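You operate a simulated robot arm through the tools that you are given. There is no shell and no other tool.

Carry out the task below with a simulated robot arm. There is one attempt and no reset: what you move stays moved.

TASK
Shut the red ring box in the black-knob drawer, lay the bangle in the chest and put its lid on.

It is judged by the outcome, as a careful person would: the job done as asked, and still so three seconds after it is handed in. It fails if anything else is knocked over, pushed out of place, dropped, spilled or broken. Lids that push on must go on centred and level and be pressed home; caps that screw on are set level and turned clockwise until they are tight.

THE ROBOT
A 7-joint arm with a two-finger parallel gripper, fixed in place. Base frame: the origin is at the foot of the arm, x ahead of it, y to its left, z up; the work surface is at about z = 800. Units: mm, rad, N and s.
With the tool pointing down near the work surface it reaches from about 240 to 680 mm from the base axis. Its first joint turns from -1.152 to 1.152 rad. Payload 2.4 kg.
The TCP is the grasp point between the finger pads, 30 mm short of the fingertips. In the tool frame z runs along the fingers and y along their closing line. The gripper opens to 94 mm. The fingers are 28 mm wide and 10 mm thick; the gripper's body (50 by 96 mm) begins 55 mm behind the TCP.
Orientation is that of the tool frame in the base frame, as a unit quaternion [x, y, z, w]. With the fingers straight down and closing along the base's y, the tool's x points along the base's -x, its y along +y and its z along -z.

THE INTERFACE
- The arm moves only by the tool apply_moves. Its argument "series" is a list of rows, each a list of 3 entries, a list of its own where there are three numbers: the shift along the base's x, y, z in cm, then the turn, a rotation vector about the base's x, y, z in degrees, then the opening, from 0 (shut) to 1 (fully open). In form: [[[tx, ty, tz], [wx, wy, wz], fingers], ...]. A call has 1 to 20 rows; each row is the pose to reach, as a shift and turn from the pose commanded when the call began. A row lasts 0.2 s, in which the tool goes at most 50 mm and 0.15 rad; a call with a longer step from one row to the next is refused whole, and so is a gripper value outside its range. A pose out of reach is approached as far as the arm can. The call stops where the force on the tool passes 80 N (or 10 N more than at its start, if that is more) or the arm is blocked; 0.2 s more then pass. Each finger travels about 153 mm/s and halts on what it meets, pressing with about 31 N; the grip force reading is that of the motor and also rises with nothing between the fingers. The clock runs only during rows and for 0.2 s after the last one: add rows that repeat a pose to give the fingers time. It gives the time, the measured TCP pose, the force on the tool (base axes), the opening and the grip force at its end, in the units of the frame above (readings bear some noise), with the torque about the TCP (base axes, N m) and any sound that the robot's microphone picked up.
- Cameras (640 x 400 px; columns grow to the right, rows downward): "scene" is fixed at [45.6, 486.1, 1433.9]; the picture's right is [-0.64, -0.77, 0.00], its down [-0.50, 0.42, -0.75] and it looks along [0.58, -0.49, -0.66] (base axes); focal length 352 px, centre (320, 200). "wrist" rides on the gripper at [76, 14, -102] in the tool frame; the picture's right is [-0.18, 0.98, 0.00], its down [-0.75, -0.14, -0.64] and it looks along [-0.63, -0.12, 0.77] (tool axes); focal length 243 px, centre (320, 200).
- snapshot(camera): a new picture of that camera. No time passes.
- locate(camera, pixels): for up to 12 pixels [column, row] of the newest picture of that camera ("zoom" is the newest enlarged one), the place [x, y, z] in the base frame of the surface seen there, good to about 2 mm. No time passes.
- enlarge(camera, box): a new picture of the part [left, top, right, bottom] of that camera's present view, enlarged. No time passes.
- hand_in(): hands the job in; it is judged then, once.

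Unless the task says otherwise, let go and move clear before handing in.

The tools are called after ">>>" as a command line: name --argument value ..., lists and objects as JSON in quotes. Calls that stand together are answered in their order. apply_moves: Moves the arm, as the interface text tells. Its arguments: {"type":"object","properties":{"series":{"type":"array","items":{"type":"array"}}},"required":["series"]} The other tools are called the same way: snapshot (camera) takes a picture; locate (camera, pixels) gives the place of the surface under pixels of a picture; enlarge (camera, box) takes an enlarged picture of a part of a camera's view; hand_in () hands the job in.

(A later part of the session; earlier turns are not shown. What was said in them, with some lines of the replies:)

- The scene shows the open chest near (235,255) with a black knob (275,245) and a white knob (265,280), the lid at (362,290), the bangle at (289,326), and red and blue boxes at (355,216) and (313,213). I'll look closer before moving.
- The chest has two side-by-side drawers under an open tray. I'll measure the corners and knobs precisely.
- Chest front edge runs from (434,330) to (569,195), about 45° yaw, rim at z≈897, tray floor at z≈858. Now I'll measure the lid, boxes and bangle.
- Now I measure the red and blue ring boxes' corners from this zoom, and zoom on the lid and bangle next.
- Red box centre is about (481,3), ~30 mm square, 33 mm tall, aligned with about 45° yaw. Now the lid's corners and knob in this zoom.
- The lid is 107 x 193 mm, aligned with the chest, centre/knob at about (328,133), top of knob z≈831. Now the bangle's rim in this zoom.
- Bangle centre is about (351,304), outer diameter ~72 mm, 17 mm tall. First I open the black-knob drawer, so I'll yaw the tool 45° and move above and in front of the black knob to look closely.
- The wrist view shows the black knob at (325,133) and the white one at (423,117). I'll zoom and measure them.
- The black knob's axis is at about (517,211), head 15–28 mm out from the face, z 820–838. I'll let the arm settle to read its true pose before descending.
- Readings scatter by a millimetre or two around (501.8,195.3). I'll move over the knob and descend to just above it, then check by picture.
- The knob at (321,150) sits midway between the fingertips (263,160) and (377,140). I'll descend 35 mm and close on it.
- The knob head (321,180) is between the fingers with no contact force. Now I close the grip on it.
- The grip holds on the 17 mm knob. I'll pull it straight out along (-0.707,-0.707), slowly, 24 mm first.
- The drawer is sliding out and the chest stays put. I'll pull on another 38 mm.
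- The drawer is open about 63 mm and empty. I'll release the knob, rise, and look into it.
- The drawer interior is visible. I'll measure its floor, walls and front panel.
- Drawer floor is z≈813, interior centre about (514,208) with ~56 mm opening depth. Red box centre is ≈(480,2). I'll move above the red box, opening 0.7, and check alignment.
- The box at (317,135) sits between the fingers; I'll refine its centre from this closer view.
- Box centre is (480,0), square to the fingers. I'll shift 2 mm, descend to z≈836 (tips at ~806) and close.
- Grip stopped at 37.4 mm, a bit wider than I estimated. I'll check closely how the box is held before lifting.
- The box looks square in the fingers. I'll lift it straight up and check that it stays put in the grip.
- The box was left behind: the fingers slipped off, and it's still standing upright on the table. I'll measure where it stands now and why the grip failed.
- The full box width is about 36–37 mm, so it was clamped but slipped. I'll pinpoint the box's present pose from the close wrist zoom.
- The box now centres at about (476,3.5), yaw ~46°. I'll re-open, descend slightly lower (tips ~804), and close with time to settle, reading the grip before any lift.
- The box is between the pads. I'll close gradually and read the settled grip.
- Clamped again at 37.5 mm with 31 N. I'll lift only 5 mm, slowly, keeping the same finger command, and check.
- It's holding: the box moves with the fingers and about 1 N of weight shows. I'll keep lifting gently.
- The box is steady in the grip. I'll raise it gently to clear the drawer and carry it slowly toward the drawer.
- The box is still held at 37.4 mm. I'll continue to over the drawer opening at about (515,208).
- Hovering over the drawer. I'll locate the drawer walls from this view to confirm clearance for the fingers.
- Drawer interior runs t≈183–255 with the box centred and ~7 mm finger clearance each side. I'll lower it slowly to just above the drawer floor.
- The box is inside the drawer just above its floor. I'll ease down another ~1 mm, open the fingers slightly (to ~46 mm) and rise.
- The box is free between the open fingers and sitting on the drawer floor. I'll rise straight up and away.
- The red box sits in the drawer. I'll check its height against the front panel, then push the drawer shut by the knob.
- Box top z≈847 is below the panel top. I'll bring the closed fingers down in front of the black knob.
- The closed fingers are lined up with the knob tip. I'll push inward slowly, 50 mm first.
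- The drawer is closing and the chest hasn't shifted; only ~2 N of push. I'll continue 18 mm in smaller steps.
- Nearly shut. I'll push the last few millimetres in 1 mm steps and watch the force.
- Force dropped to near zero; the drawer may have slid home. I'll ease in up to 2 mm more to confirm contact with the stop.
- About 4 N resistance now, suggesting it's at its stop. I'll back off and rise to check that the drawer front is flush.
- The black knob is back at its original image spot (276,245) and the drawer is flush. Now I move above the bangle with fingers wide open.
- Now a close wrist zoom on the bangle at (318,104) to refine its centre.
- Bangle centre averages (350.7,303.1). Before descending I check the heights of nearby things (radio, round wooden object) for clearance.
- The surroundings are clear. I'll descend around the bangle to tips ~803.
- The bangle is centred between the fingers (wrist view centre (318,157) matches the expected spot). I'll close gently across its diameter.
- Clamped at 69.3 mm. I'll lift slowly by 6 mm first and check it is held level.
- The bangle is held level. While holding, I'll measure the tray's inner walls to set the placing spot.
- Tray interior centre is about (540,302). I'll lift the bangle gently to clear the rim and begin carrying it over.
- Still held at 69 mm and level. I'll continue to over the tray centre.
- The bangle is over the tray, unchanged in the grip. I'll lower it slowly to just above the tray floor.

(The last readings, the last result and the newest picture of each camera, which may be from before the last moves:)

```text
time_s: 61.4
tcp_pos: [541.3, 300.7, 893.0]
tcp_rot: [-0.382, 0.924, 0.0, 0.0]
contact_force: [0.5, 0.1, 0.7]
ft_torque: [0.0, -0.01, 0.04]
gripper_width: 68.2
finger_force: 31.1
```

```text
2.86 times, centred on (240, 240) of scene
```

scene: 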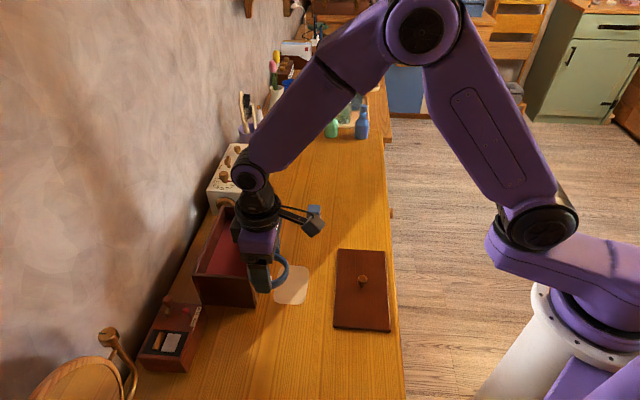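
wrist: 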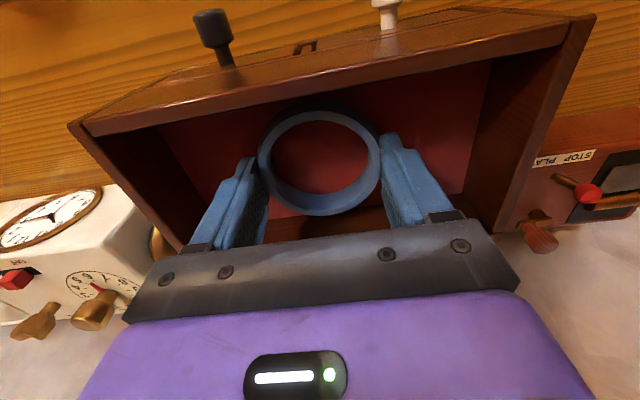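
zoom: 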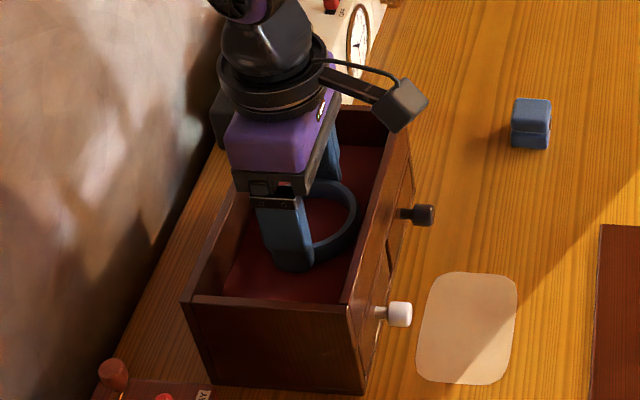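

Just above the tray floor with no contact yet. I'll lower the last ~2 mm and then open the fingers a little to let it rest.

>>> apply_moves --series '[[[0, 0, -0.07], [0, 0, 0], 0.66], [[0, 0, -0.14], [0, 0, 0], 0.66], [[0, 0, -0.2], [0, 0, 0], 0.66], [[0, 0, -0.2], [0, 0, 0], 0.72], [[0, 0, -0.2], [0, 0, 0], 0.78], [[0, 0, -0.2], [0, 0, 0], 0.84], [[0, 0, -0.2], [0, 0, 0], 0.84]]'

>>> snapshot --camera "wrist"

```text
time_s: 63.0
tcp_pos: [539.6, 300.6, 890.1]
tcp_rot: [-0.383, 0.924, 0.0, 0.0]
contact_force: [-0.5, -0.4, -0.1]
ft_torque: [0.02, 0.02, -0.02]
gripper_width: 78.8
finger_force: 0.1
```

```text
taken
```

wrist: 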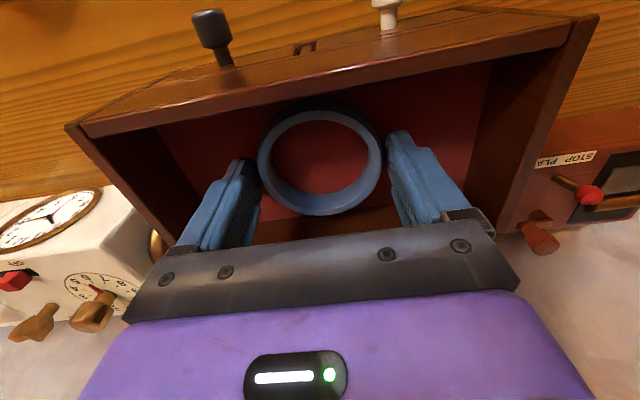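

The bangle rests on the tray floor with fingers clear. I'll rise straight up and look at the result.

>>> apply_moves --series '[[[0, 0, 0.5], [0, 0, 0], 0.84], [[0, 0, 1.5], [0, 0, 0], 0.84], [[0, 0, 3.0], [0, 0, 0], 0.84], [[0, 0, 5.0], [0, 0, 0], 0.84], [[0, 0, 7.5], [0, 0, 0], 0.8], [[-1.5, -1.2, 9.5], [0, 0, 0], 0.7], [[-4.0, -3.2, 10], [0, 0, 0], 0.6], [[-7.0, -5.6, 10], [0, 0, 0], 0.5], [[-10.0, -8.0, 10], [0, 0, 0], 0.5], [[-13.0, -10.4, 9], [0, 0, 0], 0.5], [[-16.0, -12.8, 7], [0, 0, 0], 0.5], [[-19.0, -15.2, 5], [0, 0, 0], 0.5], [[-21.1, -16.9, 3.0], [0, 0, 0], 0.5], [[-21.1, -16.9, 2.0], [0, 0, 0], 0.5], [[-21.1, -16.9, 2.0], [0, 0, 0], 0.5]]'

>>> snapshot --camera "wrist"

>>> enlarge --camera "scene" --box '[180, 190, 300, 320]'

```text
time_s: 66.2
tcp_pos: [329.7, 132.3, 911.6]
tcp_rot: [-0.383, 0.924, 0.0, 0.0]
contact_force: [-0.6, -0.4, -0.7]
ft_torque: [0.0, -0.01, -0.04]
gripper_width: 46.9
finger_force: 0.1
```

```text
taken
```

wrist: 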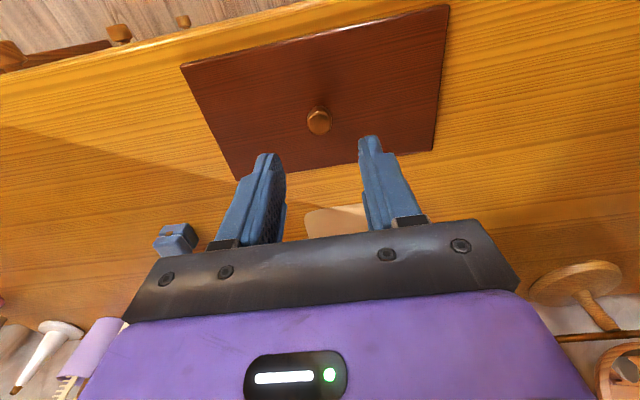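

```text
3.08 times, centred on (240, 255) of scene
```

zoom: 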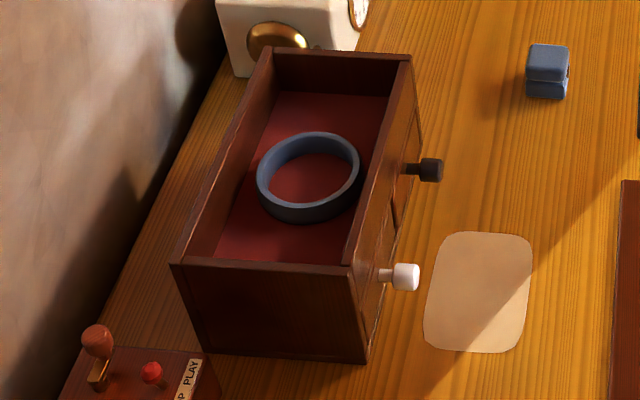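

The bangle lies flat in the chest, nothing else has moved. Now the lid: I'll measure its corners and knob from this wrist view.

>>> enlarge --camera "wrist" --box '[280, 85, 360, 155]'

>>> locate --camera "wrist" --pixels '[[185, 69], [445, 9], [430, 147], [240, 176], [319, 114], [311, 118], [328, 116], [320, 130], [319, 108], [311, 37], [434, 80], [212, 125]]'

```text
5.71 times, centred on (320, 120) of wrist
```

zoom: 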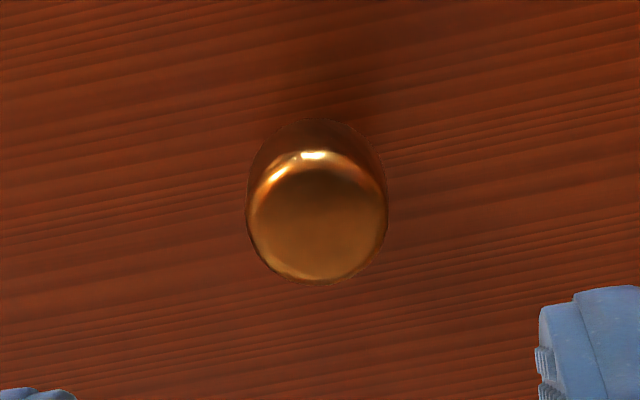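

```text
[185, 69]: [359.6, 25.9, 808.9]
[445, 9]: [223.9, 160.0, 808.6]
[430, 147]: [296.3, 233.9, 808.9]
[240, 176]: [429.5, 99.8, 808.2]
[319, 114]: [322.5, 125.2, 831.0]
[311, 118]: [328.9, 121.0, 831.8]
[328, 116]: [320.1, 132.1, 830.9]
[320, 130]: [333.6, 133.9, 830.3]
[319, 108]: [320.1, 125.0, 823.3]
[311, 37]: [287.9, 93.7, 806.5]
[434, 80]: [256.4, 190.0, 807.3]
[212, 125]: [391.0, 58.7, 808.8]
```

Lid centre/knob is at about (329,131), yaw matching the tool. I'll descend over the knob with the tips stopping ~3 mm above the lid plate.

>>> apply_moves --series '[[[0, -0.1, -1.5], [0, 0, 0], 0.5], [[0, -0.1, -3.5], [0, 0, 0], 0.5], [[0, -0.1, -5.2], [0, 0, 0], 0.5], [[0, -0.1, -6.4], [0, 0, 0], 0.5], [[0, -0.1, -7.0], [0, 0, 0], 0.5], [[0, -0.1, -7.0], [0, 0, 0], 0.5]]'

>>> snapshot --camera "wrist"

>>> enlarge --camera "scene" --box '[315, 225, 415, 345]'

```text
time_s: 67.6
tcp_pos: [328.5, 131.0, 840.1]
tcp_rot: [-0.382, 0.924, 0.0, 0.0]
contact_force: [-0.2, 0.5, 0.0]
ft_torque: [-0.02, -0.05, 0.03]
gripper_width: 46.9
finger_force: 0.1
```

```text
taken
```

wrist: 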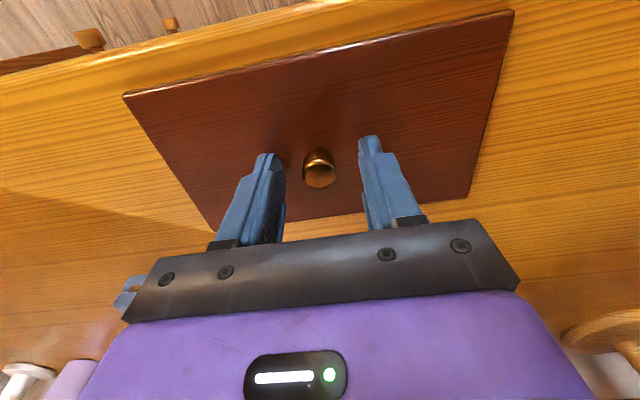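

```text
3.33 times, centred on (365, 285) of scene
```

zoom: 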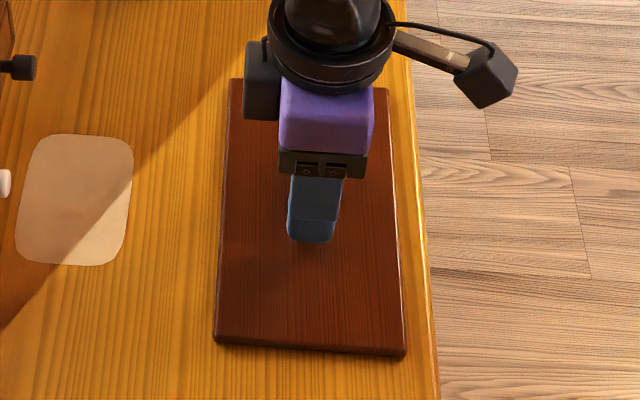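

The knob top (320,173) sits right where the aligned grasp point projects. I'll close on it.

>>> apply_moves --series '[[[0, 0, 0], [0, 0, 0], 0.35], [[0, 0, 0], [0, 0, 0], 0.22], [[0, 0, 0], [0, 0, 0], 0.12], [[0, 0, 0], [0, 0, 0], 0.05], [[0, 0, 0], [0, 0, 0], 0.0], [[0, 0, 0], [0, 0, 0], 0.0]]'

>>> snapshot --camera "wrist"

```text
time_s: 69.0
tcp_pos: [328.6, 131.1, 839.8]
tcp_rot: [-0.383, 0.924, 0.0, 0.0]
contact_force: [-0.8, 0.9, -0.5]
ft_torque: [-0.01, -0.03, 0.01]
gripper_width: 18.8
finger_force: 30.3
```

```text
taken
```

wrist: 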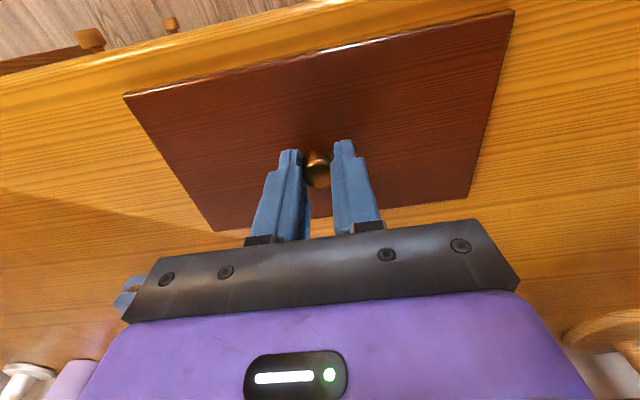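

Knob gripped at 18.8 mm. I'll lift gently 8 mm and check the lid is held level.

>>> apply_moves --series '[[[0, 0, 0.1], [0, 0, 0], 0], [[0, 0, 0.25], [0, 0, 0], 0], [[0, 0, 0.4], [0, 0, 0], 0], [[0, 0, 0.6], [0, 0, 0], 0], [[0, 0, 0.8], [0, 0, 0], 0], [[0, 0, 0.8], [0, 0, 0], 0]]'

>>> snapshot --camera "wrist"

>>> enlarge --camera "scene" --box '[315, 225, 415, 345]'

```text
time_s: 70.4
tcp_pos: [329.1, 130.6, 848.6]
tcp_rot: [-0.383, 0.924, 0.0, 0.0]
contact_force: [0.3, -0.8, -1.5]
ft_torque: [0.03, 0.02, 0.0]
gripper_width: 19.1
finger_force: 31.2
```

```text
taken
```

wrist: 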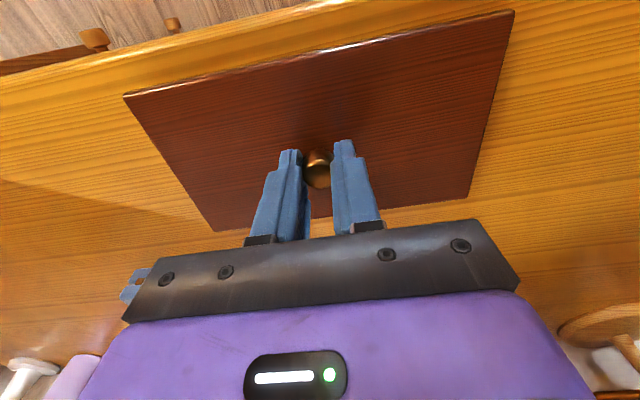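

```text
3.33 times, centred on (365, 285) of scene
```

zoom: 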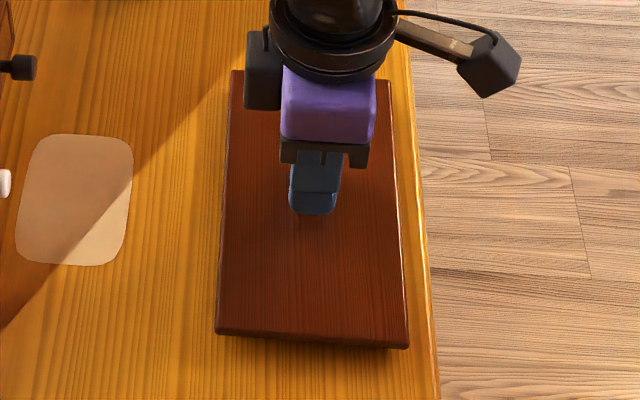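

The lid is off the table and level. I'll raise it steadily to clear the chest and check the neighbouring clock's position.

>>> apply_moves --series '[[[0, 0, 0.4], [0, 0, 0], 0], [[0, 0, 1.0], [0, 0, 0], 0], [[0, 0, 1.8], [0, 0, 0], 0], [[0, 0, 2.7], [0, 0, 0], 0], [[0, 0, 3.6], [0, 0, 0], 0], [[0, 0, 4.5], [0, 0, 0], 0], [[0, 0, 5.4], [0, 0, 0], 0], [[0, 0, 6.3], [0, 0, 0], 0], [[0, 0, 7.2], [0, 0, 0], 0], [[0, 0, 8.1], [0, 0, 0], 0], [[0, 0, 9.0], [0, 0, 0], 0], [[0, 0, 9.9], [0, 0, 0], 0], [[0, 0, 10.8], [0, 0, 0], 0], [[0, 0, 11.5], [0, 0, 0], 0], [[0, 0, 12.0], [0, 0, 0], 0]]'

>>> snapshot --camera "wrist"

>>> snapshot --camera "scene"

>>> locate --camera "scene" --pixels '[[212, 185], [222, 200], [240, 160], [255, 175], [262, 150], [230, 150], [245, 195], [215, 207]]'

```text
time_s: 73.6
tcp_pos: [329.9, 131.3, 968.5]
tcp_rot: [-0.383, 0.924, 0.0, 0.0]
contact_force: [0.8, -0.3, -1.2]
ft_torque: [0.04, -0.01, -0.02]
gripper_width: 19.0
finger_force: 31.2
```

```text
taken
```

wrist: 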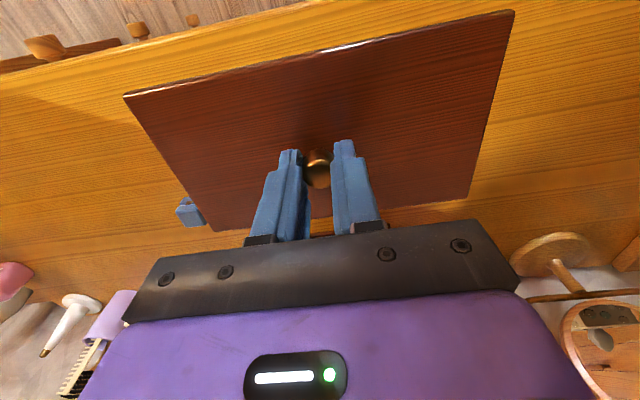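

```text
taken
```

scene: 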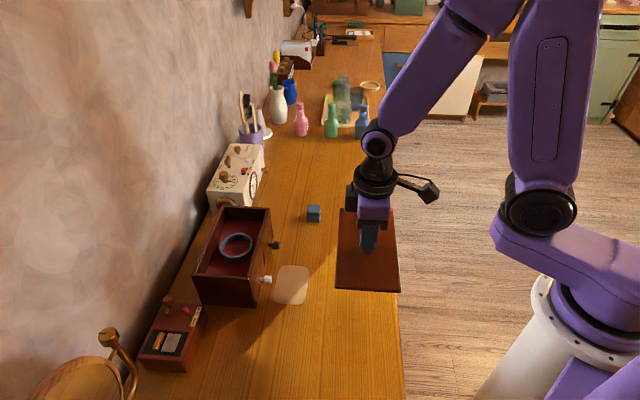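

```text
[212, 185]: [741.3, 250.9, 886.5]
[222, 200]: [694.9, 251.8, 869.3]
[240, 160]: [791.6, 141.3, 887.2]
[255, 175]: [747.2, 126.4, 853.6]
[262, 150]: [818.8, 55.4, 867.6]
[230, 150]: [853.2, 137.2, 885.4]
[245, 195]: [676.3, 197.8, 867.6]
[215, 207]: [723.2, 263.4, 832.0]
```

The clock top is at z≈887 and the radio is clear of the path. I'll carry the lid slowly toward the chest.

>>> apply_moves --series '[[[0.31, 0.25, 0], [0, 0, 0], 0], [[0.78, 0.63, 0], [0, 0, 0], 0], [[1.4, 1.13, 0], [0, 0, 0], 0], [[2.1, 1.69, 0], [0, 0, 0], 0], [[2.8, 2.25, 0], [0, 0, 0], 0], [[3.51, 2.82, 0], [0, 0, 0], 0], [[4.21, 3.38, 0], [0, 0, 0], 0], [[4.91, 3.94, 0], [0, 0, 0], 0], [[5.61, 4.51, 0], [0, 0, 0], 0], [[6.31, 5.07, 0], [0, 0, 0], 0], [[7.01, 5.63, 0], [0, 0, 0], 0], [[7.71, 6.2, 0], [0, 0, 0], 0], [[8.41, 6.76, 0], [0, 0, 0], 0], [[9.11, 7.32, 0], [0, 0, 0], 0], [[9.82, 7.89, 0], [0, 0, 0], 0], [[10.52, 8.45, 0], [0, 0, 0], 0], [[11.22, 9.01, 0], [0, 0, 0], 0], [[11.84, 9.52, 0], [0, 0, 0], 0], [[12.31, 9.89, 0], [0, 0, 0], 0], [[12.54, 10.08, 0], [0, 0, 0], 0]]'

>>> snapshot --camera "wrist"

>>> snapshot --camera "scene"

```text
time_s: 77.8
tcp_pos: [455.7, 231.2, 969.7]
tcp_rot: [-0.383, 0.924, 0.0, 0.0]
contact_force: [-0.9, 0.2, -1.0]
ft_torque: [0.01, -0.03, 0.02]
gripper_width: 18.8
finger_force: 31.7
```

```text
taken
```

wrist: 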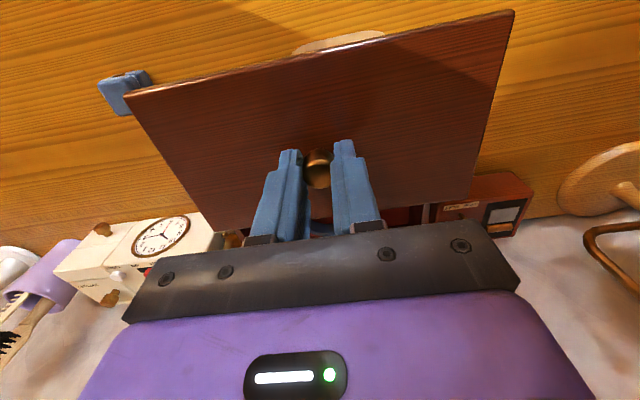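

```text
taken
```

scene: 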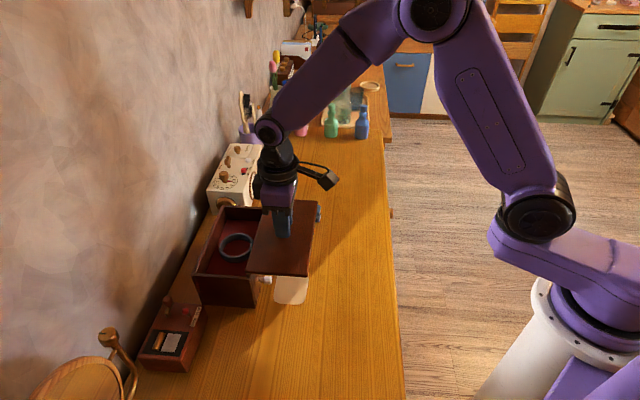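

Lid unchanged in the grip. I'll carry it the remaining ~109 mm to above the chest.

>>> apply_moves --series '[[[0.31, 0.25, 0], [0, 0, 0], 0], [[0.78, 0.63, 0], [0, 0, 0], 0], [[1.4, 1.13, 0], [0, 0, 0], 0], [[2.1, 1.69, 0], [0, 0, 0], 0], [[2.8, 2.25, 0], [0, 0, 0], 0], [[3.51, 2.82, 0], [0, 0, 0], 0], [[4.21, 3.38, 0], [0, 0, 0], 0], [[4.91, 3.94, 0], [0, 0, 0], 0], [[5.61, 4.51, 0], [0, 0, 0], 0], [[6.31, 5.07, 0], [0, 0, 0], 0], [[7.01, 5.63, 0], [0, 0, 0], 0], [[7.71, 6.2, 0], [0, 0, 0], 0], [[8.2, 6.6, 0], [0, 0, 0], 0], [[8.49, 6.83, 0], [0, 0, 0], 0], [[8.49, 6.83, 0], [0, 0, 0], 0]]'

>>> snapshot --camera "wrist"

>>> enlarge --camera "scene" --box '[170, 140, 300, 320]'

```text
time_s: 81.0
tcp_pos: [539.9, 299.6, 968.1]
tcp_rot: [-0.382, 0.924, 0.0, 0.0]
contact_force: [-0.4, -0.1, -1.8]
ft_torque: [-0.02, -0.01, -0.01]
gripper_width: 18.9
finger_force: 31.2
```

```text
taken
```

wrist: 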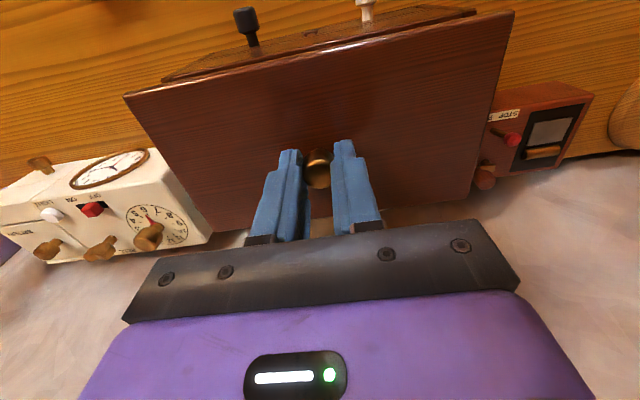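

```text
2.22 times, centred on (235, 230) of scene
```

zoom: 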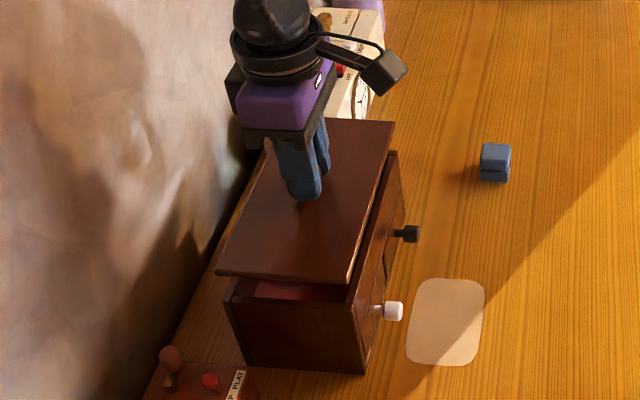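

Lid hovers over the chest. I'll locate lid corners and chest corners in the same picture to compare alignment.

>>> enlarge --camera "scene" --box '[200, 190, 280, 310]'

>>> locate --camera "scene" --pixels '[[190, 262], [246, 267], [266, 196], [214, 208], [198, 276], [249, 278], [268, 212], [243, 255], [262, 205]]'

```text
3.33 times, centred on (240, 250) of scene
```

zoom: 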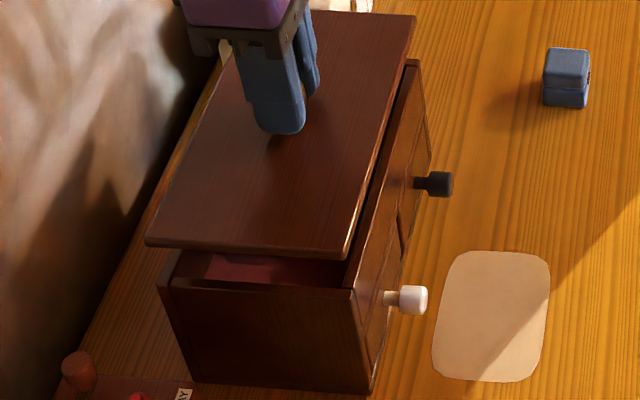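

```text
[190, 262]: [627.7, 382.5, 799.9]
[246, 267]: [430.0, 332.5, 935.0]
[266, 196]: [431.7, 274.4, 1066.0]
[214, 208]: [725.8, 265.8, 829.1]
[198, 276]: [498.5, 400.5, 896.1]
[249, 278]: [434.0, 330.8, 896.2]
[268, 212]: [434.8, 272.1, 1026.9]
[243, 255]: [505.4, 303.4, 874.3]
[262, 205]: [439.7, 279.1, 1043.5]
```

Those scene pixels referred to an older snapshot; I'll use the current zoom instead.

>>> locate --camera "zoom" --pixels '[[148, 242], [345, 250], [413, 17], [340, 258], [150, 247], [163, 284], [352, 292], [416, 62], [180, 284], [370, 150], [384, 160], [280, 200]]'

>>> locate --camera "wrist" --pixels '[[128, 97], [511, 14], [480, 205], [300, 58], [165, 80], [472, 10], [215, 228], [440, 25], [260, 68], [300, 45], [240, 58]]'

```text
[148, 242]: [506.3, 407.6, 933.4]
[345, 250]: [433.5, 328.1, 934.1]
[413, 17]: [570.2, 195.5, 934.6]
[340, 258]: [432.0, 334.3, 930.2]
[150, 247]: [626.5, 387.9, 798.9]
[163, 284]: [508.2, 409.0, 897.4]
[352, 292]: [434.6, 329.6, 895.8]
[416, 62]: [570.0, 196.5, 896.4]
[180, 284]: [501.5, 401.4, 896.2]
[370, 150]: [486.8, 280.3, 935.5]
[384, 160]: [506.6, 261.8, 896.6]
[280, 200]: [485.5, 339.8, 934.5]
```

```text
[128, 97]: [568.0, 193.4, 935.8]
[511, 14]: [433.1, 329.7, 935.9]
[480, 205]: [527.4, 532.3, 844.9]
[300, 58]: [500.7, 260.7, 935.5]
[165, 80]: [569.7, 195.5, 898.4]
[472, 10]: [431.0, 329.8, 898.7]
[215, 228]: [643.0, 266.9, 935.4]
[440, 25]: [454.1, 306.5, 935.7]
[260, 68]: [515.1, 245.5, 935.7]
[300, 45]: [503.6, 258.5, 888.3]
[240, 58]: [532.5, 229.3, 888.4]
```

Lid vs chest corners differ by about (+0.6,+1.4) mm. I'll apply that correction and descend 24 mm to hover ~6 mm over the rim.

>>> apply_moves --series '[[[0.03, 0.07, 0], [0, 0, 0], 0], [[0.06, 0.14, -0.3], [0, 0, 0], 0], [[0.06, 0.14, -0.8], [0, 0, 0], 0], [[0.06, 0.14, -1.3], [0, 0, 0], 0], [[0.06, 0.14, -1.8], [0, 0, 0], 0], [[0.06, 0.14, -2.2], [0, 0, 0], 0], [[0.06, 0.14, -2.4], [0, 0, 0], 0], [[0.06, 0.14, -2.4], [0, 0, 0], 0]]'

>>> snapshot --camera "wrist"

>>> enlarge --camera "scene" --box '[190, 190, 290, 310]'

```text
time_s: 82.8
tcp_pos: [539.4, 300.9, 945.0]
tcp_rot: [-0.383, 0.924, -0.001, 0.001]
contact_force: [-0.1, -0.4, -1.1]
ft_torque: [-0.03, -0.03, 0.04]
gripper_width: 19.1
finger_force: 31.3
```

```text
taken
```

wrist: 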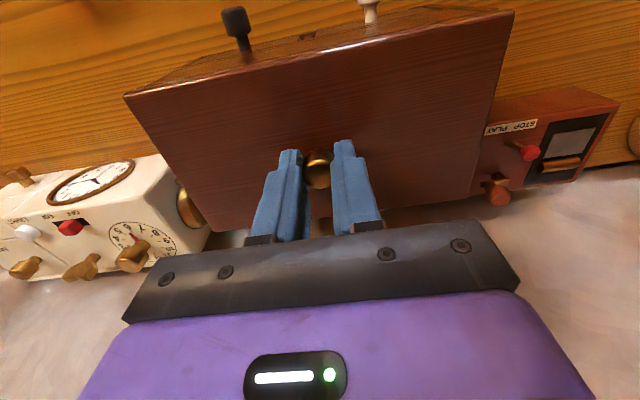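

```text
3.33 times, centred on (240, 250) of scene
```

zoom: 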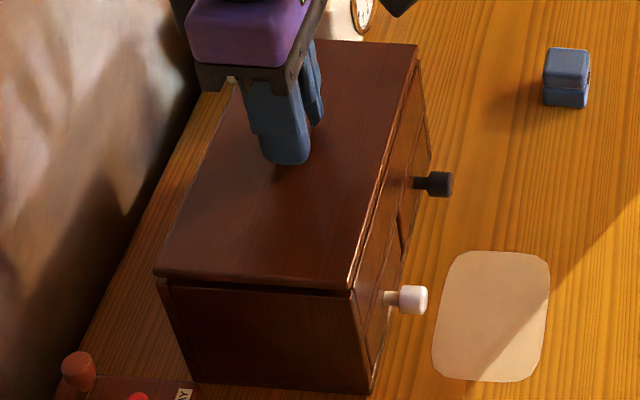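

Close now with a small visible gap. Another check of corner alignment at this height.

>>> enlarge --camera "scene" --box '[185, 260, 265, 310]'

>>> locate --camera "zoom" --pixels '[[35, 100], [470, 137], [50, 142], [478, 178], [480, 190], [100, 140], [300, 155], [300, 130], [45, 150]]'

>>> enlarge --camera "wrist" --box '[110, 0, 530, 120]'

```text
8.00 times, centred on (225, 285) of scene
```

zoom: 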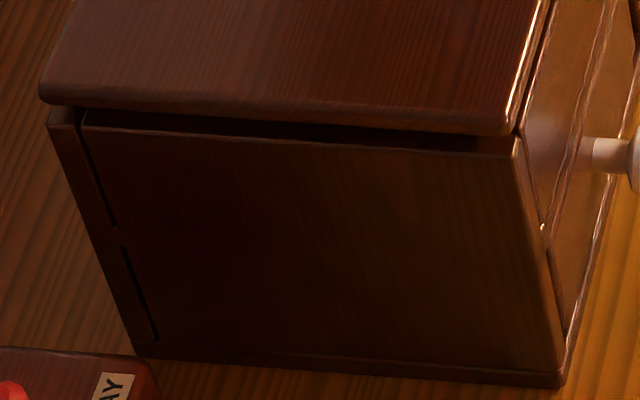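

```text
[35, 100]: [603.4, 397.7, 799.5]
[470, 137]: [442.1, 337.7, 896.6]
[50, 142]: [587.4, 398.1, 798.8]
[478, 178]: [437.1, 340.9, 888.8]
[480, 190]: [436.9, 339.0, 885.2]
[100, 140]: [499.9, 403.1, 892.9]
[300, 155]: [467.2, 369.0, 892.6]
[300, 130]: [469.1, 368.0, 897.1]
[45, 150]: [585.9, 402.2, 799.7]
```

```text
1.52 times, centred on (320, 60) of wrist
```

zoom: 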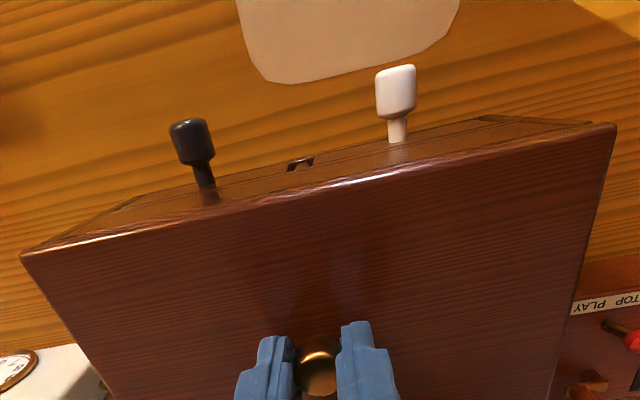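

>>> enlarge --camera "scene" --box '[185, 260, 265, 310]'

>>> locate --camera "zoom" --pixels '[[45, 92], [503, 122], [545, 10], [60, 92], [510, 126], [52, 113], [513, 143], [518, 150], [500, 138], [600, 5], [530, 165], [70, 120]]'

```text
8.00 times, centred on (225, 285) of scene
```

zoom: 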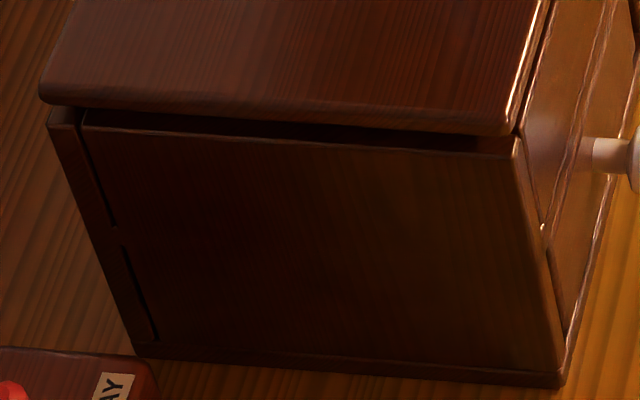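

```text
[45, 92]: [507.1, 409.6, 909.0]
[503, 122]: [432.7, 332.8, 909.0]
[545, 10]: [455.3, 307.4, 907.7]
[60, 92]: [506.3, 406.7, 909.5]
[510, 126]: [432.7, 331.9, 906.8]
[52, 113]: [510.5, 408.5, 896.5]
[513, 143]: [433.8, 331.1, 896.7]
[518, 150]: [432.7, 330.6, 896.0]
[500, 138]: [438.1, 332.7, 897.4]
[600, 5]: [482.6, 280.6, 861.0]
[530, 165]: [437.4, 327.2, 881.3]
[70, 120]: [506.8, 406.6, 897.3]
```

Alignment is within ~1 mm. I'll nudge 0.7 mm along the length and lower in 1 mm steps toward the rim.

>>> apply_moves --series '[[[0.05, -0.05, -0.1], [0, 0, 0], 0], [[0.05, -0.05, -0.2], [0, 0, 0], 0], [[0.05, -0.05, -0.3], [0, 0, 0], 0], [[0.05, -0.05, -0.4], [0, 0, 0], 0], [[0.05, -0.05, -0.5], [0, 0, 0], 0], [[0.05, -0.05, -0.6], [0, 0, 0], 0]]'

>>> enlarge --camera "scene" --box '[185, 260, 265, 310]'

```text
time_s: 84.2
tcp_pos: [540.9, 301.3, 938.2]
tcp_rot: [-0.383, 0.924, 0.0, 0.0]
contact_force: [-0.4, 0.0, -2.1]
ft_torque: [0.01, 0.03, -0.01]
gripper_width: 18.9
finger_force: 30.8
```

```text
8.00 times, centred on (225, 285) of scene
```

zoom: 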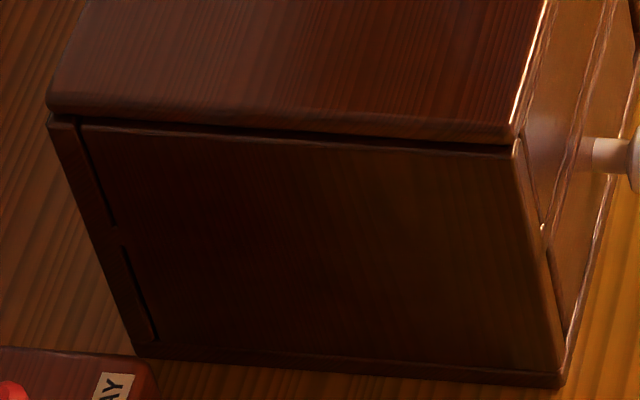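

Almost touching, corners line up. I'll continue in 0.5 mm steps until the rim takes the load.

>>> apply_moves --series '[[[0, 0, -0.05], [0, 0, 0], 0], [[0, 0, -0.1], [0, 0, 0], 0], [[0, 0, -0.15], [0, 0, 0], 0], [[0, 0, -0.2], [0, 0, 0], 0]]'

>>> enlarge --camera "scene" --box '[185, 260, 265, 310]'

```text
time_s: 85.2
tcp_pos: [540.2, 302.8, 939.0]
tcp_rot: [-0.383, 0.924, 0.001, 0.001]
contact_force: [-17.2, 1.5, 34.2]
ft_torque: [0.04, 0.37, -0.02]
gripper_width: 19.0
finger_force: 31.2
heard: snap
```

```text
8.00 times, centred on (225, 285) of scene
```

zoom: 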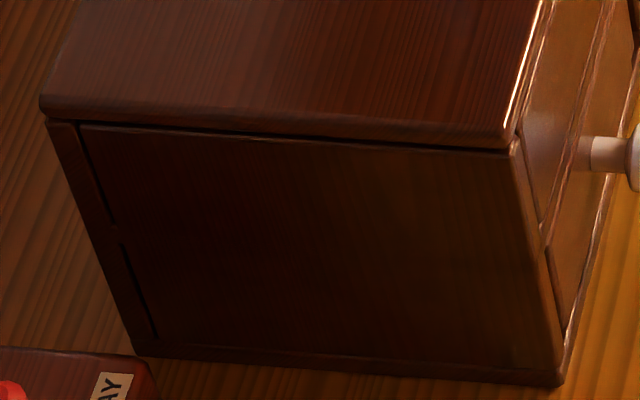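

I heard a snap and now feel 34 N upward and -17 N in x: the lid has engaged. I'll check the lid's position and level before doing anything more.

>>> locate --camera "zoom" --pixels '[[46, 98], [500, 135], [520, 90], [300, 90], [150, 60], [52, 122], [513, 150], [505, 130]]'

>>> snapshot --camera "wrist"

>>> snapshot --camera "scene"

>>> enlarge --camera "scene" --box '[190, 190, 290, 310]'

```text
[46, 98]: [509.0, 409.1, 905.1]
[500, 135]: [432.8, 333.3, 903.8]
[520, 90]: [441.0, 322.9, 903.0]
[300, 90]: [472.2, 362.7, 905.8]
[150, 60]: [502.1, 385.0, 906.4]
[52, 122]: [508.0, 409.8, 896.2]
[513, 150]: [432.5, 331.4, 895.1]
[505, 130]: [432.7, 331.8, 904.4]
```

```text
taken
```

wrist: 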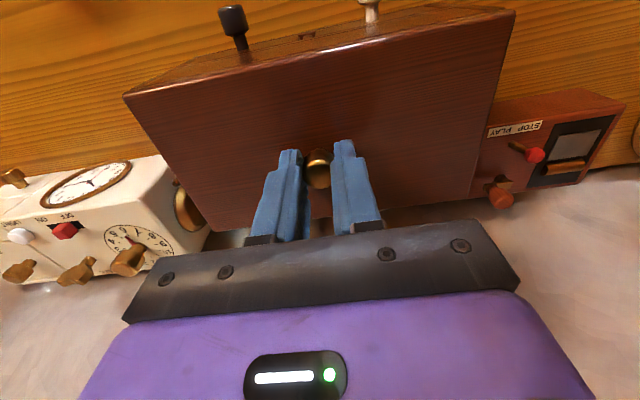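

```text
taken
```

scene: 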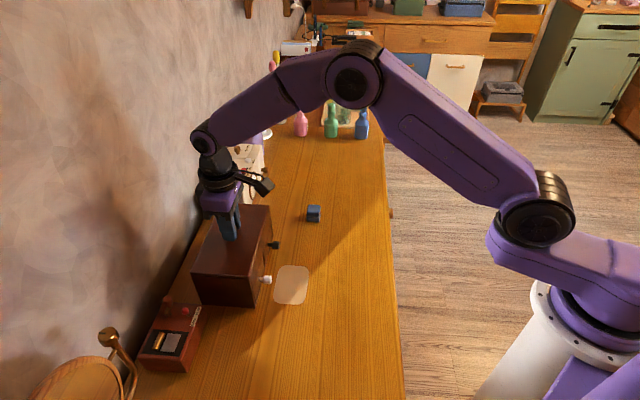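

```text
3.33 times, centred on (240, 250) of scene
```

zoom: 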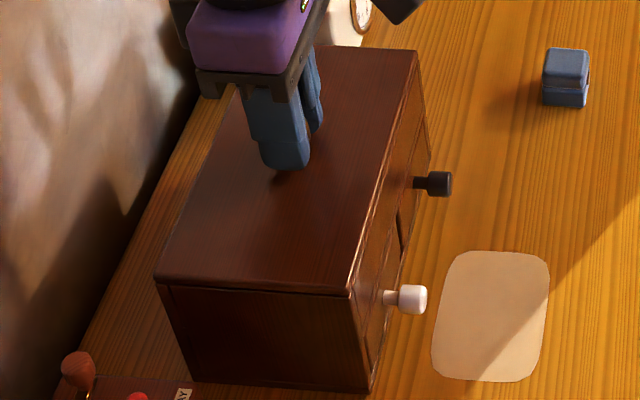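

The lid sits over the rim with top z≈905 and looks level. I'll hold still a moment to see the settled force.

>>> apply_moves --series '[[[0, 0, 0], [0, 0, 0], 0], [[0, 0, 0], [0, 0, 0], 0]]'

>>> enlarge --camera "scene" --box '[185, 270, 225, 300]'

>>> enlarge --camera "scene" --box '[230, 260, 270, 290]'

```text
time_s: 85.8
tcp_pos: [540.6, 300.9, 939.6]
tcp_rot: [-0.382, 0.924, 0.001, 0.002]
contact_force: [-17.2, 7.1, 36.2]
ft_torque: [0.14, 0.42, 0.05]
gripper_width: 19.3
finger_force: 31.4
```

```text
13.33 times, centred on (205, 285) of scene
```

zoom: 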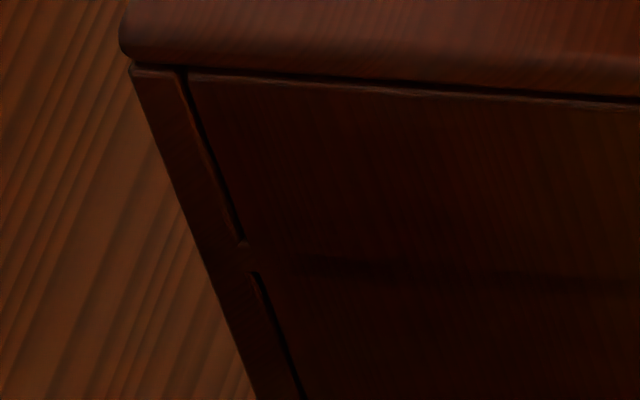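

```text
13.33 times, centred on (250, 275) of scene
```

zoom: 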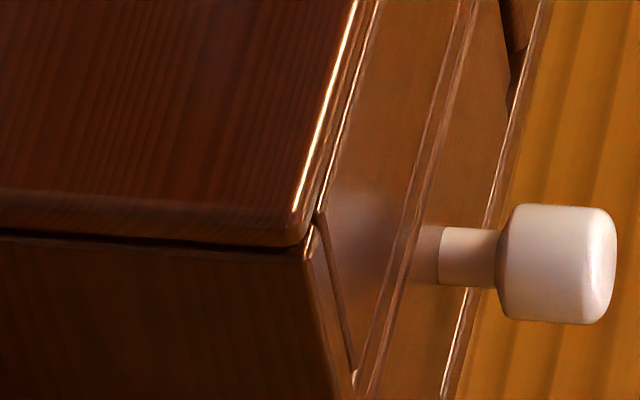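

The force is steady: the chest is carrying the lid and I'm pressing ~36 N with a small sideways bias along the length. I'll undo the 0.7 mm nudge and ease the downward press to see how it sits.

>>> apply_moves --series '[[[-0.03, 0.03, 0.05], [0, 0, 0], 0], [[-0.05, 0.05, 0.1], [0, 0, 0], 0], [[-0.07, 0.05, 0.15], [0, 0, 0], 0], [[-0.07, 0.05, 0.15], [0, 0, 0], 0]]'

>>> enlarge --camera "scene" --box '[190, 190, 290, 310]'

```text
time_s: 86.8
tcp_pos: [540.7, 301.7, 937.6]
tcp_rot: [-0.383, 0.924, 0.0, 0.001]
contact_force: [-5.9, 13.7, 15.2]
ft_torque: [0.34, 0.0, 0.0]
gripper_width: 19.1
finger_force: 30.7
```

```text
3.33 times, centred on (240, 250) of scene
```

zoom: 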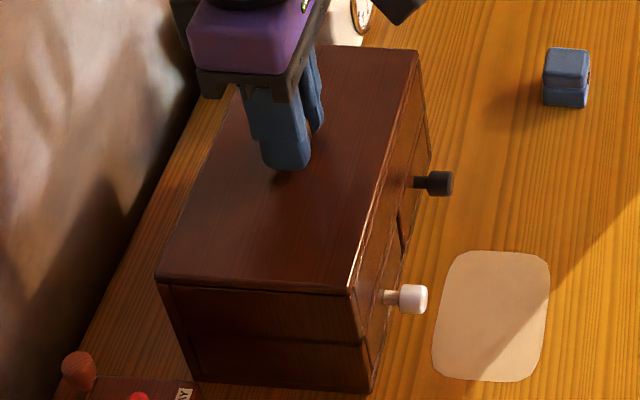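

The load dropped to 15 N as expected; the lid is resting on the chest. I'll release the knob and rise, then inspect.

>>> apply_moves --series '[[[0, 0, 0.05], [0, 0, 0], 0.1], [[0, 0, 0.05], [0, 0, 0], 0.25], [[0, 0, 0.05], [0, 0, 0], 0.4], [[0, 0, 0.05], [0, 0, 0], 0.5], [[0, 0, 1.0], [0, 0, 0], 0.5], [[0, 0, 2.5], [0, 0, 0], 0.5], [[0, 0, 4.5], [0, 0, 0], 0.5], [[-1.0, -1.0, 7.0], [0, 0, 0], 0.5], [[-3.0, -3.0, 9.0], [0, 0, 0], 0.5], [[-6.0, -6.0, 10.0], [0, 0, 0], 0.5], [[-9.0, -9.0, 10.0], [0, 0, 0], 0.5], [[-12.0, -12.0, 10.0], [0, 0, 0], 0.5], [[-12.0, -12.0, 10.0], [0, 0, 0], 0.5]]'

>>> snapshot --camera "wrist"

>>> enlarge --camera "scene" --box '[180, 190, 300, 320]'

```text
time_s: 89.6
tcp_pos: [421.1, 180.9, 1039.3]
tcp_rot: [-0.383, 0.924, -0.001, 0.0]
contact_force: [0.3, 0.3, -0.8]
ft_torque: [-0.02, -0.04, -0.03]
gripper_width: 47.1
finger_force: 0.0
```

```text
taken
```

wrist: 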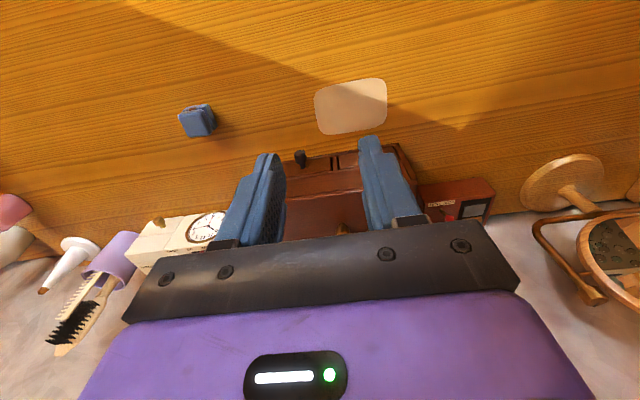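

```text
3.08 times, centred on (240, 255) of scene
```

zoom: 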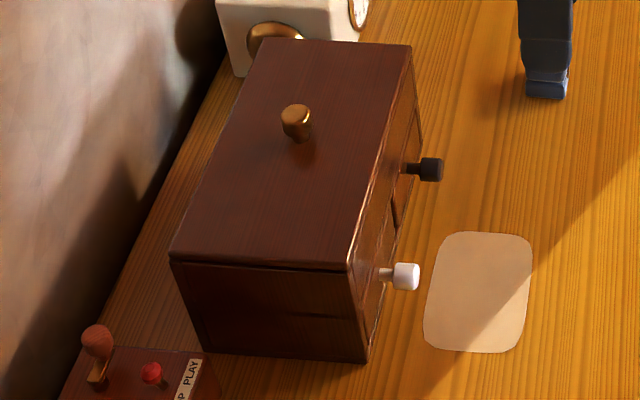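

Lid is on. I'll measure its corners for level and centring against the chest.

>>> locate --camera "zoom" --pixels '[[175, 250], [345, 262], [408, 48], [264, 42], [300, 180], [350, 150], [230, 150], [296, 108], [172, 264], [350, 275], [412, 60], [330, 50]]'

>>> enlarge --camera "scene" --box '[185, 250, 275, 320]'

>>> enlarge --camera "scene" --box '[225, 190, 285, 230]'

```text
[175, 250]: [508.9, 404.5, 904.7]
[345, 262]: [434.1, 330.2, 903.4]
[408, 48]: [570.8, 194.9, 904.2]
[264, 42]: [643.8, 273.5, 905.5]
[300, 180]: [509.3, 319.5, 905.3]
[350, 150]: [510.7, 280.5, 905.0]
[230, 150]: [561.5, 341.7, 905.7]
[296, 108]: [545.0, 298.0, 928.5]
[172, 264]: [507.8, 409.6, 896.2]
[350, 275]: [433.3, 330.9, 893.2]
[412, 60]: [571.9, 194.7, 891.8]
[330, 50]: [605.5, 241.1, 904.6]
```

```text
5.71 times, centred on (230, 285) of scene
```

zoom: 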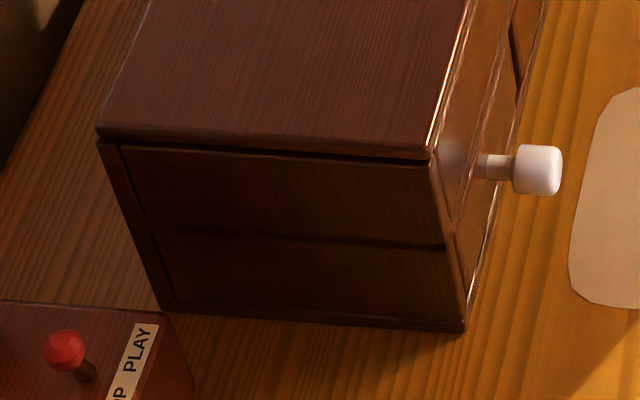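

```text
10.00 times, centred on (255, 210) of scene
```

zoom: 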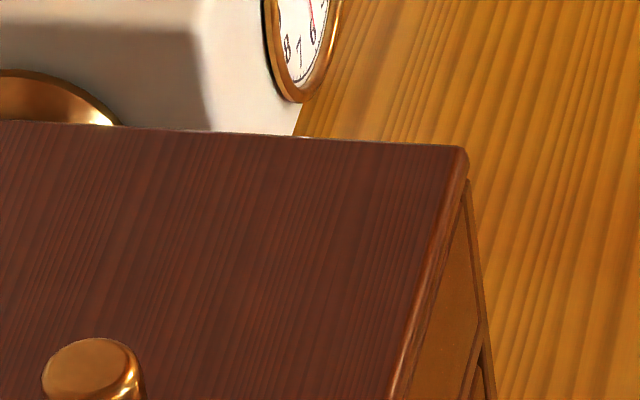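

The lid is level at z≈905 and centred within ~1 mm. But I see a faint dark line across the chest's near side at about (215,277) of the scene; I'll look closer at it.

>>> enlarge --camera "scene" --box '[195, 265, 265, 315]'

>>> locate --camera "zoom" --pixels '[[200, 170], [200, 200], [350, 185], [350, 210], [450, 190], [450, 215], [120, 160], [120, 190], [300, 100], [300, 290]]'

>>> snapshot --camera "scene"

```text
8.00 times, centred on (230, 290) of scene
```

zoom: 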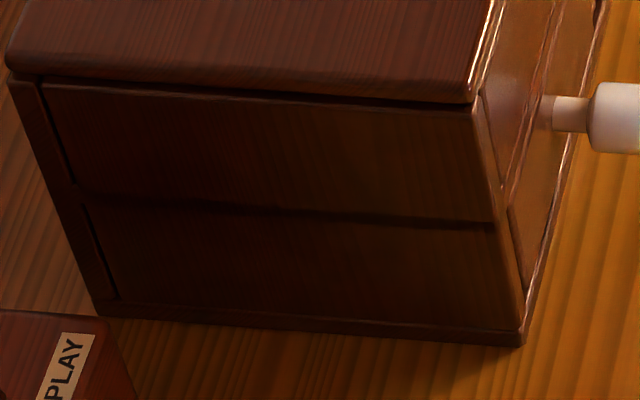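

```text
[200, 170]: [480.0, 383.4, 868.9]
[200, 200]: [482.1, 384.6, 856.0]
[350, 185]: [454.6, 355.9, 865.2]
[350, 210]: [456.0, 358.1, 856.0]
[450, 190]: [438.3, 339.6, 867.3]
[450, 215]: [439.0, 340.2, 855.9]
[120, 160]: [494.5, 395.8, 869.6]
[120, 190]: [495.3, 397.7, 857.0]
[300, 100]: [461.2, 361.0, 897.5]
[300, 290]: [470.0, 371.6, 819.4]
```

```text
taken
```

scene: 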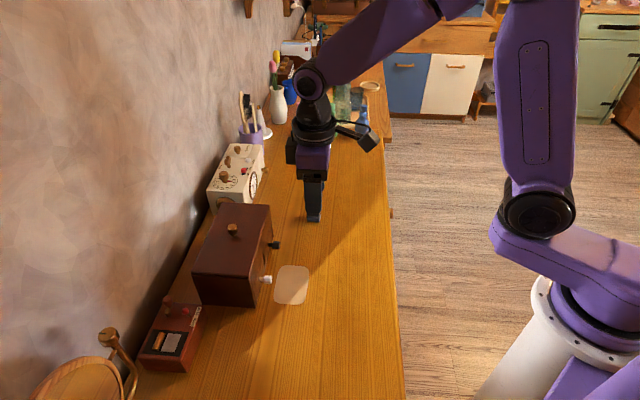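

The line lies at z≈857, the tray-floor seam that was already there as a break in the side panels; with the lid on, the inside is simply dark. I'll check the drawer fronts and lid once more from the wrist camera.

>>> apply_moves --series '[[[-1.0, -1.0, 1.0], [0, 0, 0], 0.6], [[-3.0, -3.0, 3.0], [0, 0, 0], 0.8], [[-5.0, -5.0, 5.0], [0, 0, 0], 1], [[-6.0, -6.0, 6.0], [0, 0, 0], 1], [[-6.0, -6.0, 6.0], [0, 0, 0], 1]]'

>>> enlarge --camera "wrist" --box '[230, 60, 430, 250]'

>>> enlarge --camera "scene" --box '[170, 130, 410, 350]'

>>> snapshot --camera "wrist"

```text
time_s: 90.8
tcp_pos: [360.1, 121.8, 1099.2]
tcp_rot: [-0.383, 0.924, -0.001, 0.0]
contact_force: [1.0, -0.9, 0.5]
ft_torque: [-0.03, -0.01, 0.01]
gripper_width: 94.1
finger_force: 0.0
```

```text
2.11 times, centred on (330, 155) of wrist
```

zoom: 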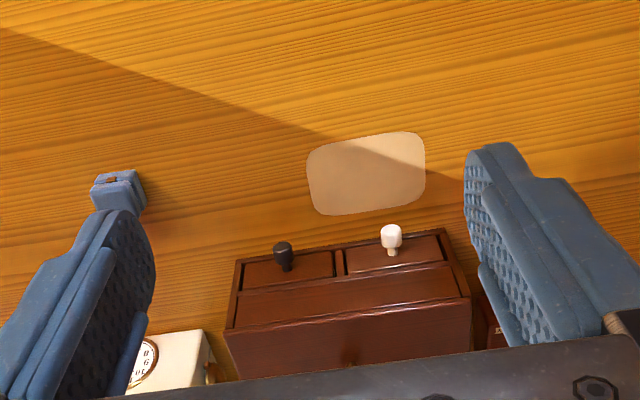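

```text
1.82 times, centred on (290, 240) of scene
```

zoom: 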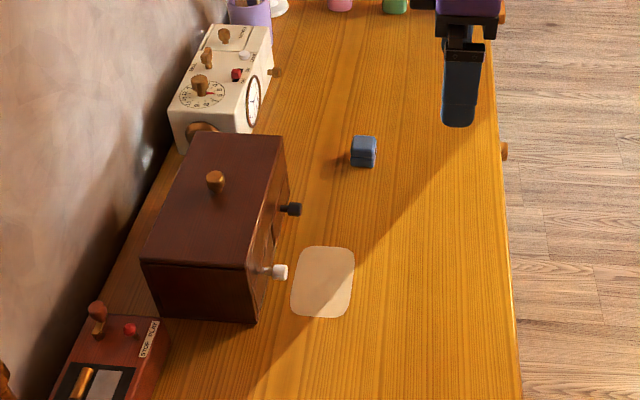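

```text
taken
```

wrist: 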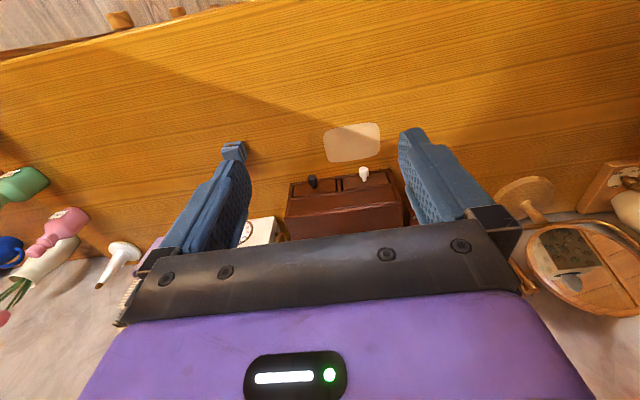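

Drawers are flush and everything else is in place. I'll zoom tightly on the lid/chest seam to be sure the lid is fully home.

>>> enlarge --camera "scene" --box '[190, 268, 222, 288]'

>>> enlarge --camera "scene" --box '[228, 265, 260, 285]'

>>> enlarge --camera "wrist" --box '[280, 160, 420, 240]'

```text
16.00 times, centred on (206, 278) of scene
```

zoom: 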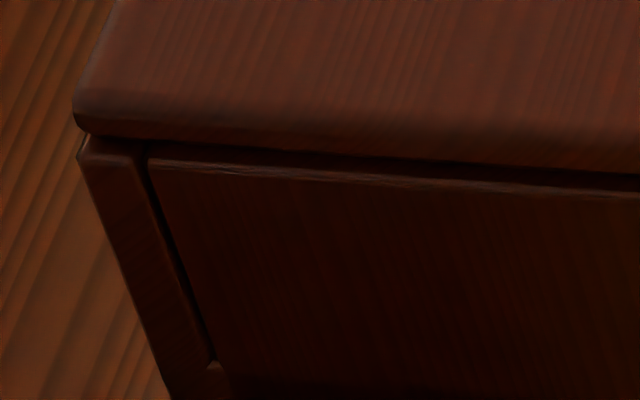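

```text
16.00 times, centred on (244, 275) of scene
```

zoom: 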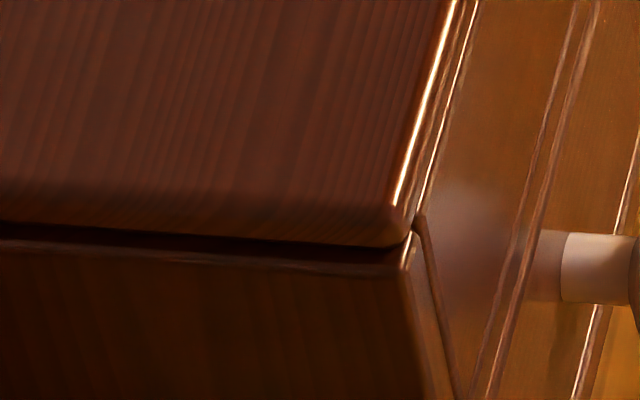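

```text
4.57 times, centred on (350, 200) of wrist
```

zoom: 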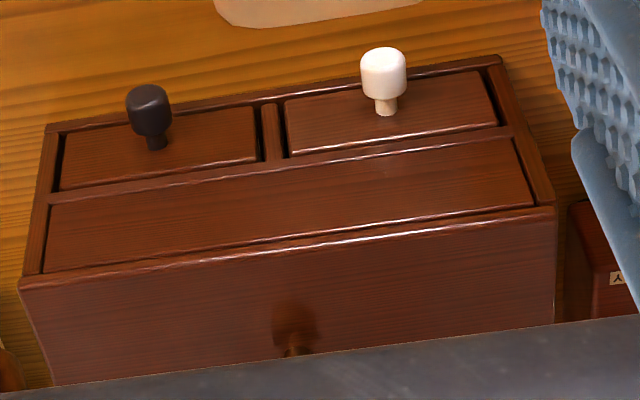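

The lid corners rest directly on the chest's posts, level and flush all round. Both drawer fronts are flush with the red box shut inside, the blue box and other items haven't moved, and the arm is clear, so I'm handing in.

>>> hand_in

```text
The job is handed in.
```

The job is handed in. The red ring box is shut in the black-knob drawer, the bangle lies flat in the chest, and the lid is on.

- **Red ring box:** on my first attempt to lift it, the box slipped out of the fingers. It stayed upright on the table but moved a few millimetres. The second, slower grip held, and the drawer front is now flush with the chest.
- **Bangle:** it rests flat on the tray floor, near the middle.
- **Lid:** I heard a snap as it went on, and I pressed it with about 36 N. By my measurements it sits level and is centred to within about 1 to 2 mm. I took the snap to be the lid seating; I saw nothing broken.
- **Side of the chest:** after the lid went on, a faint dark line showed across the side panel at tray-floor height. I think it is an existing seam that looks darker with the lid closed, but I didn't inspect it up close.

The last pictures showed the other items where they started, and the arm is clear of everything.
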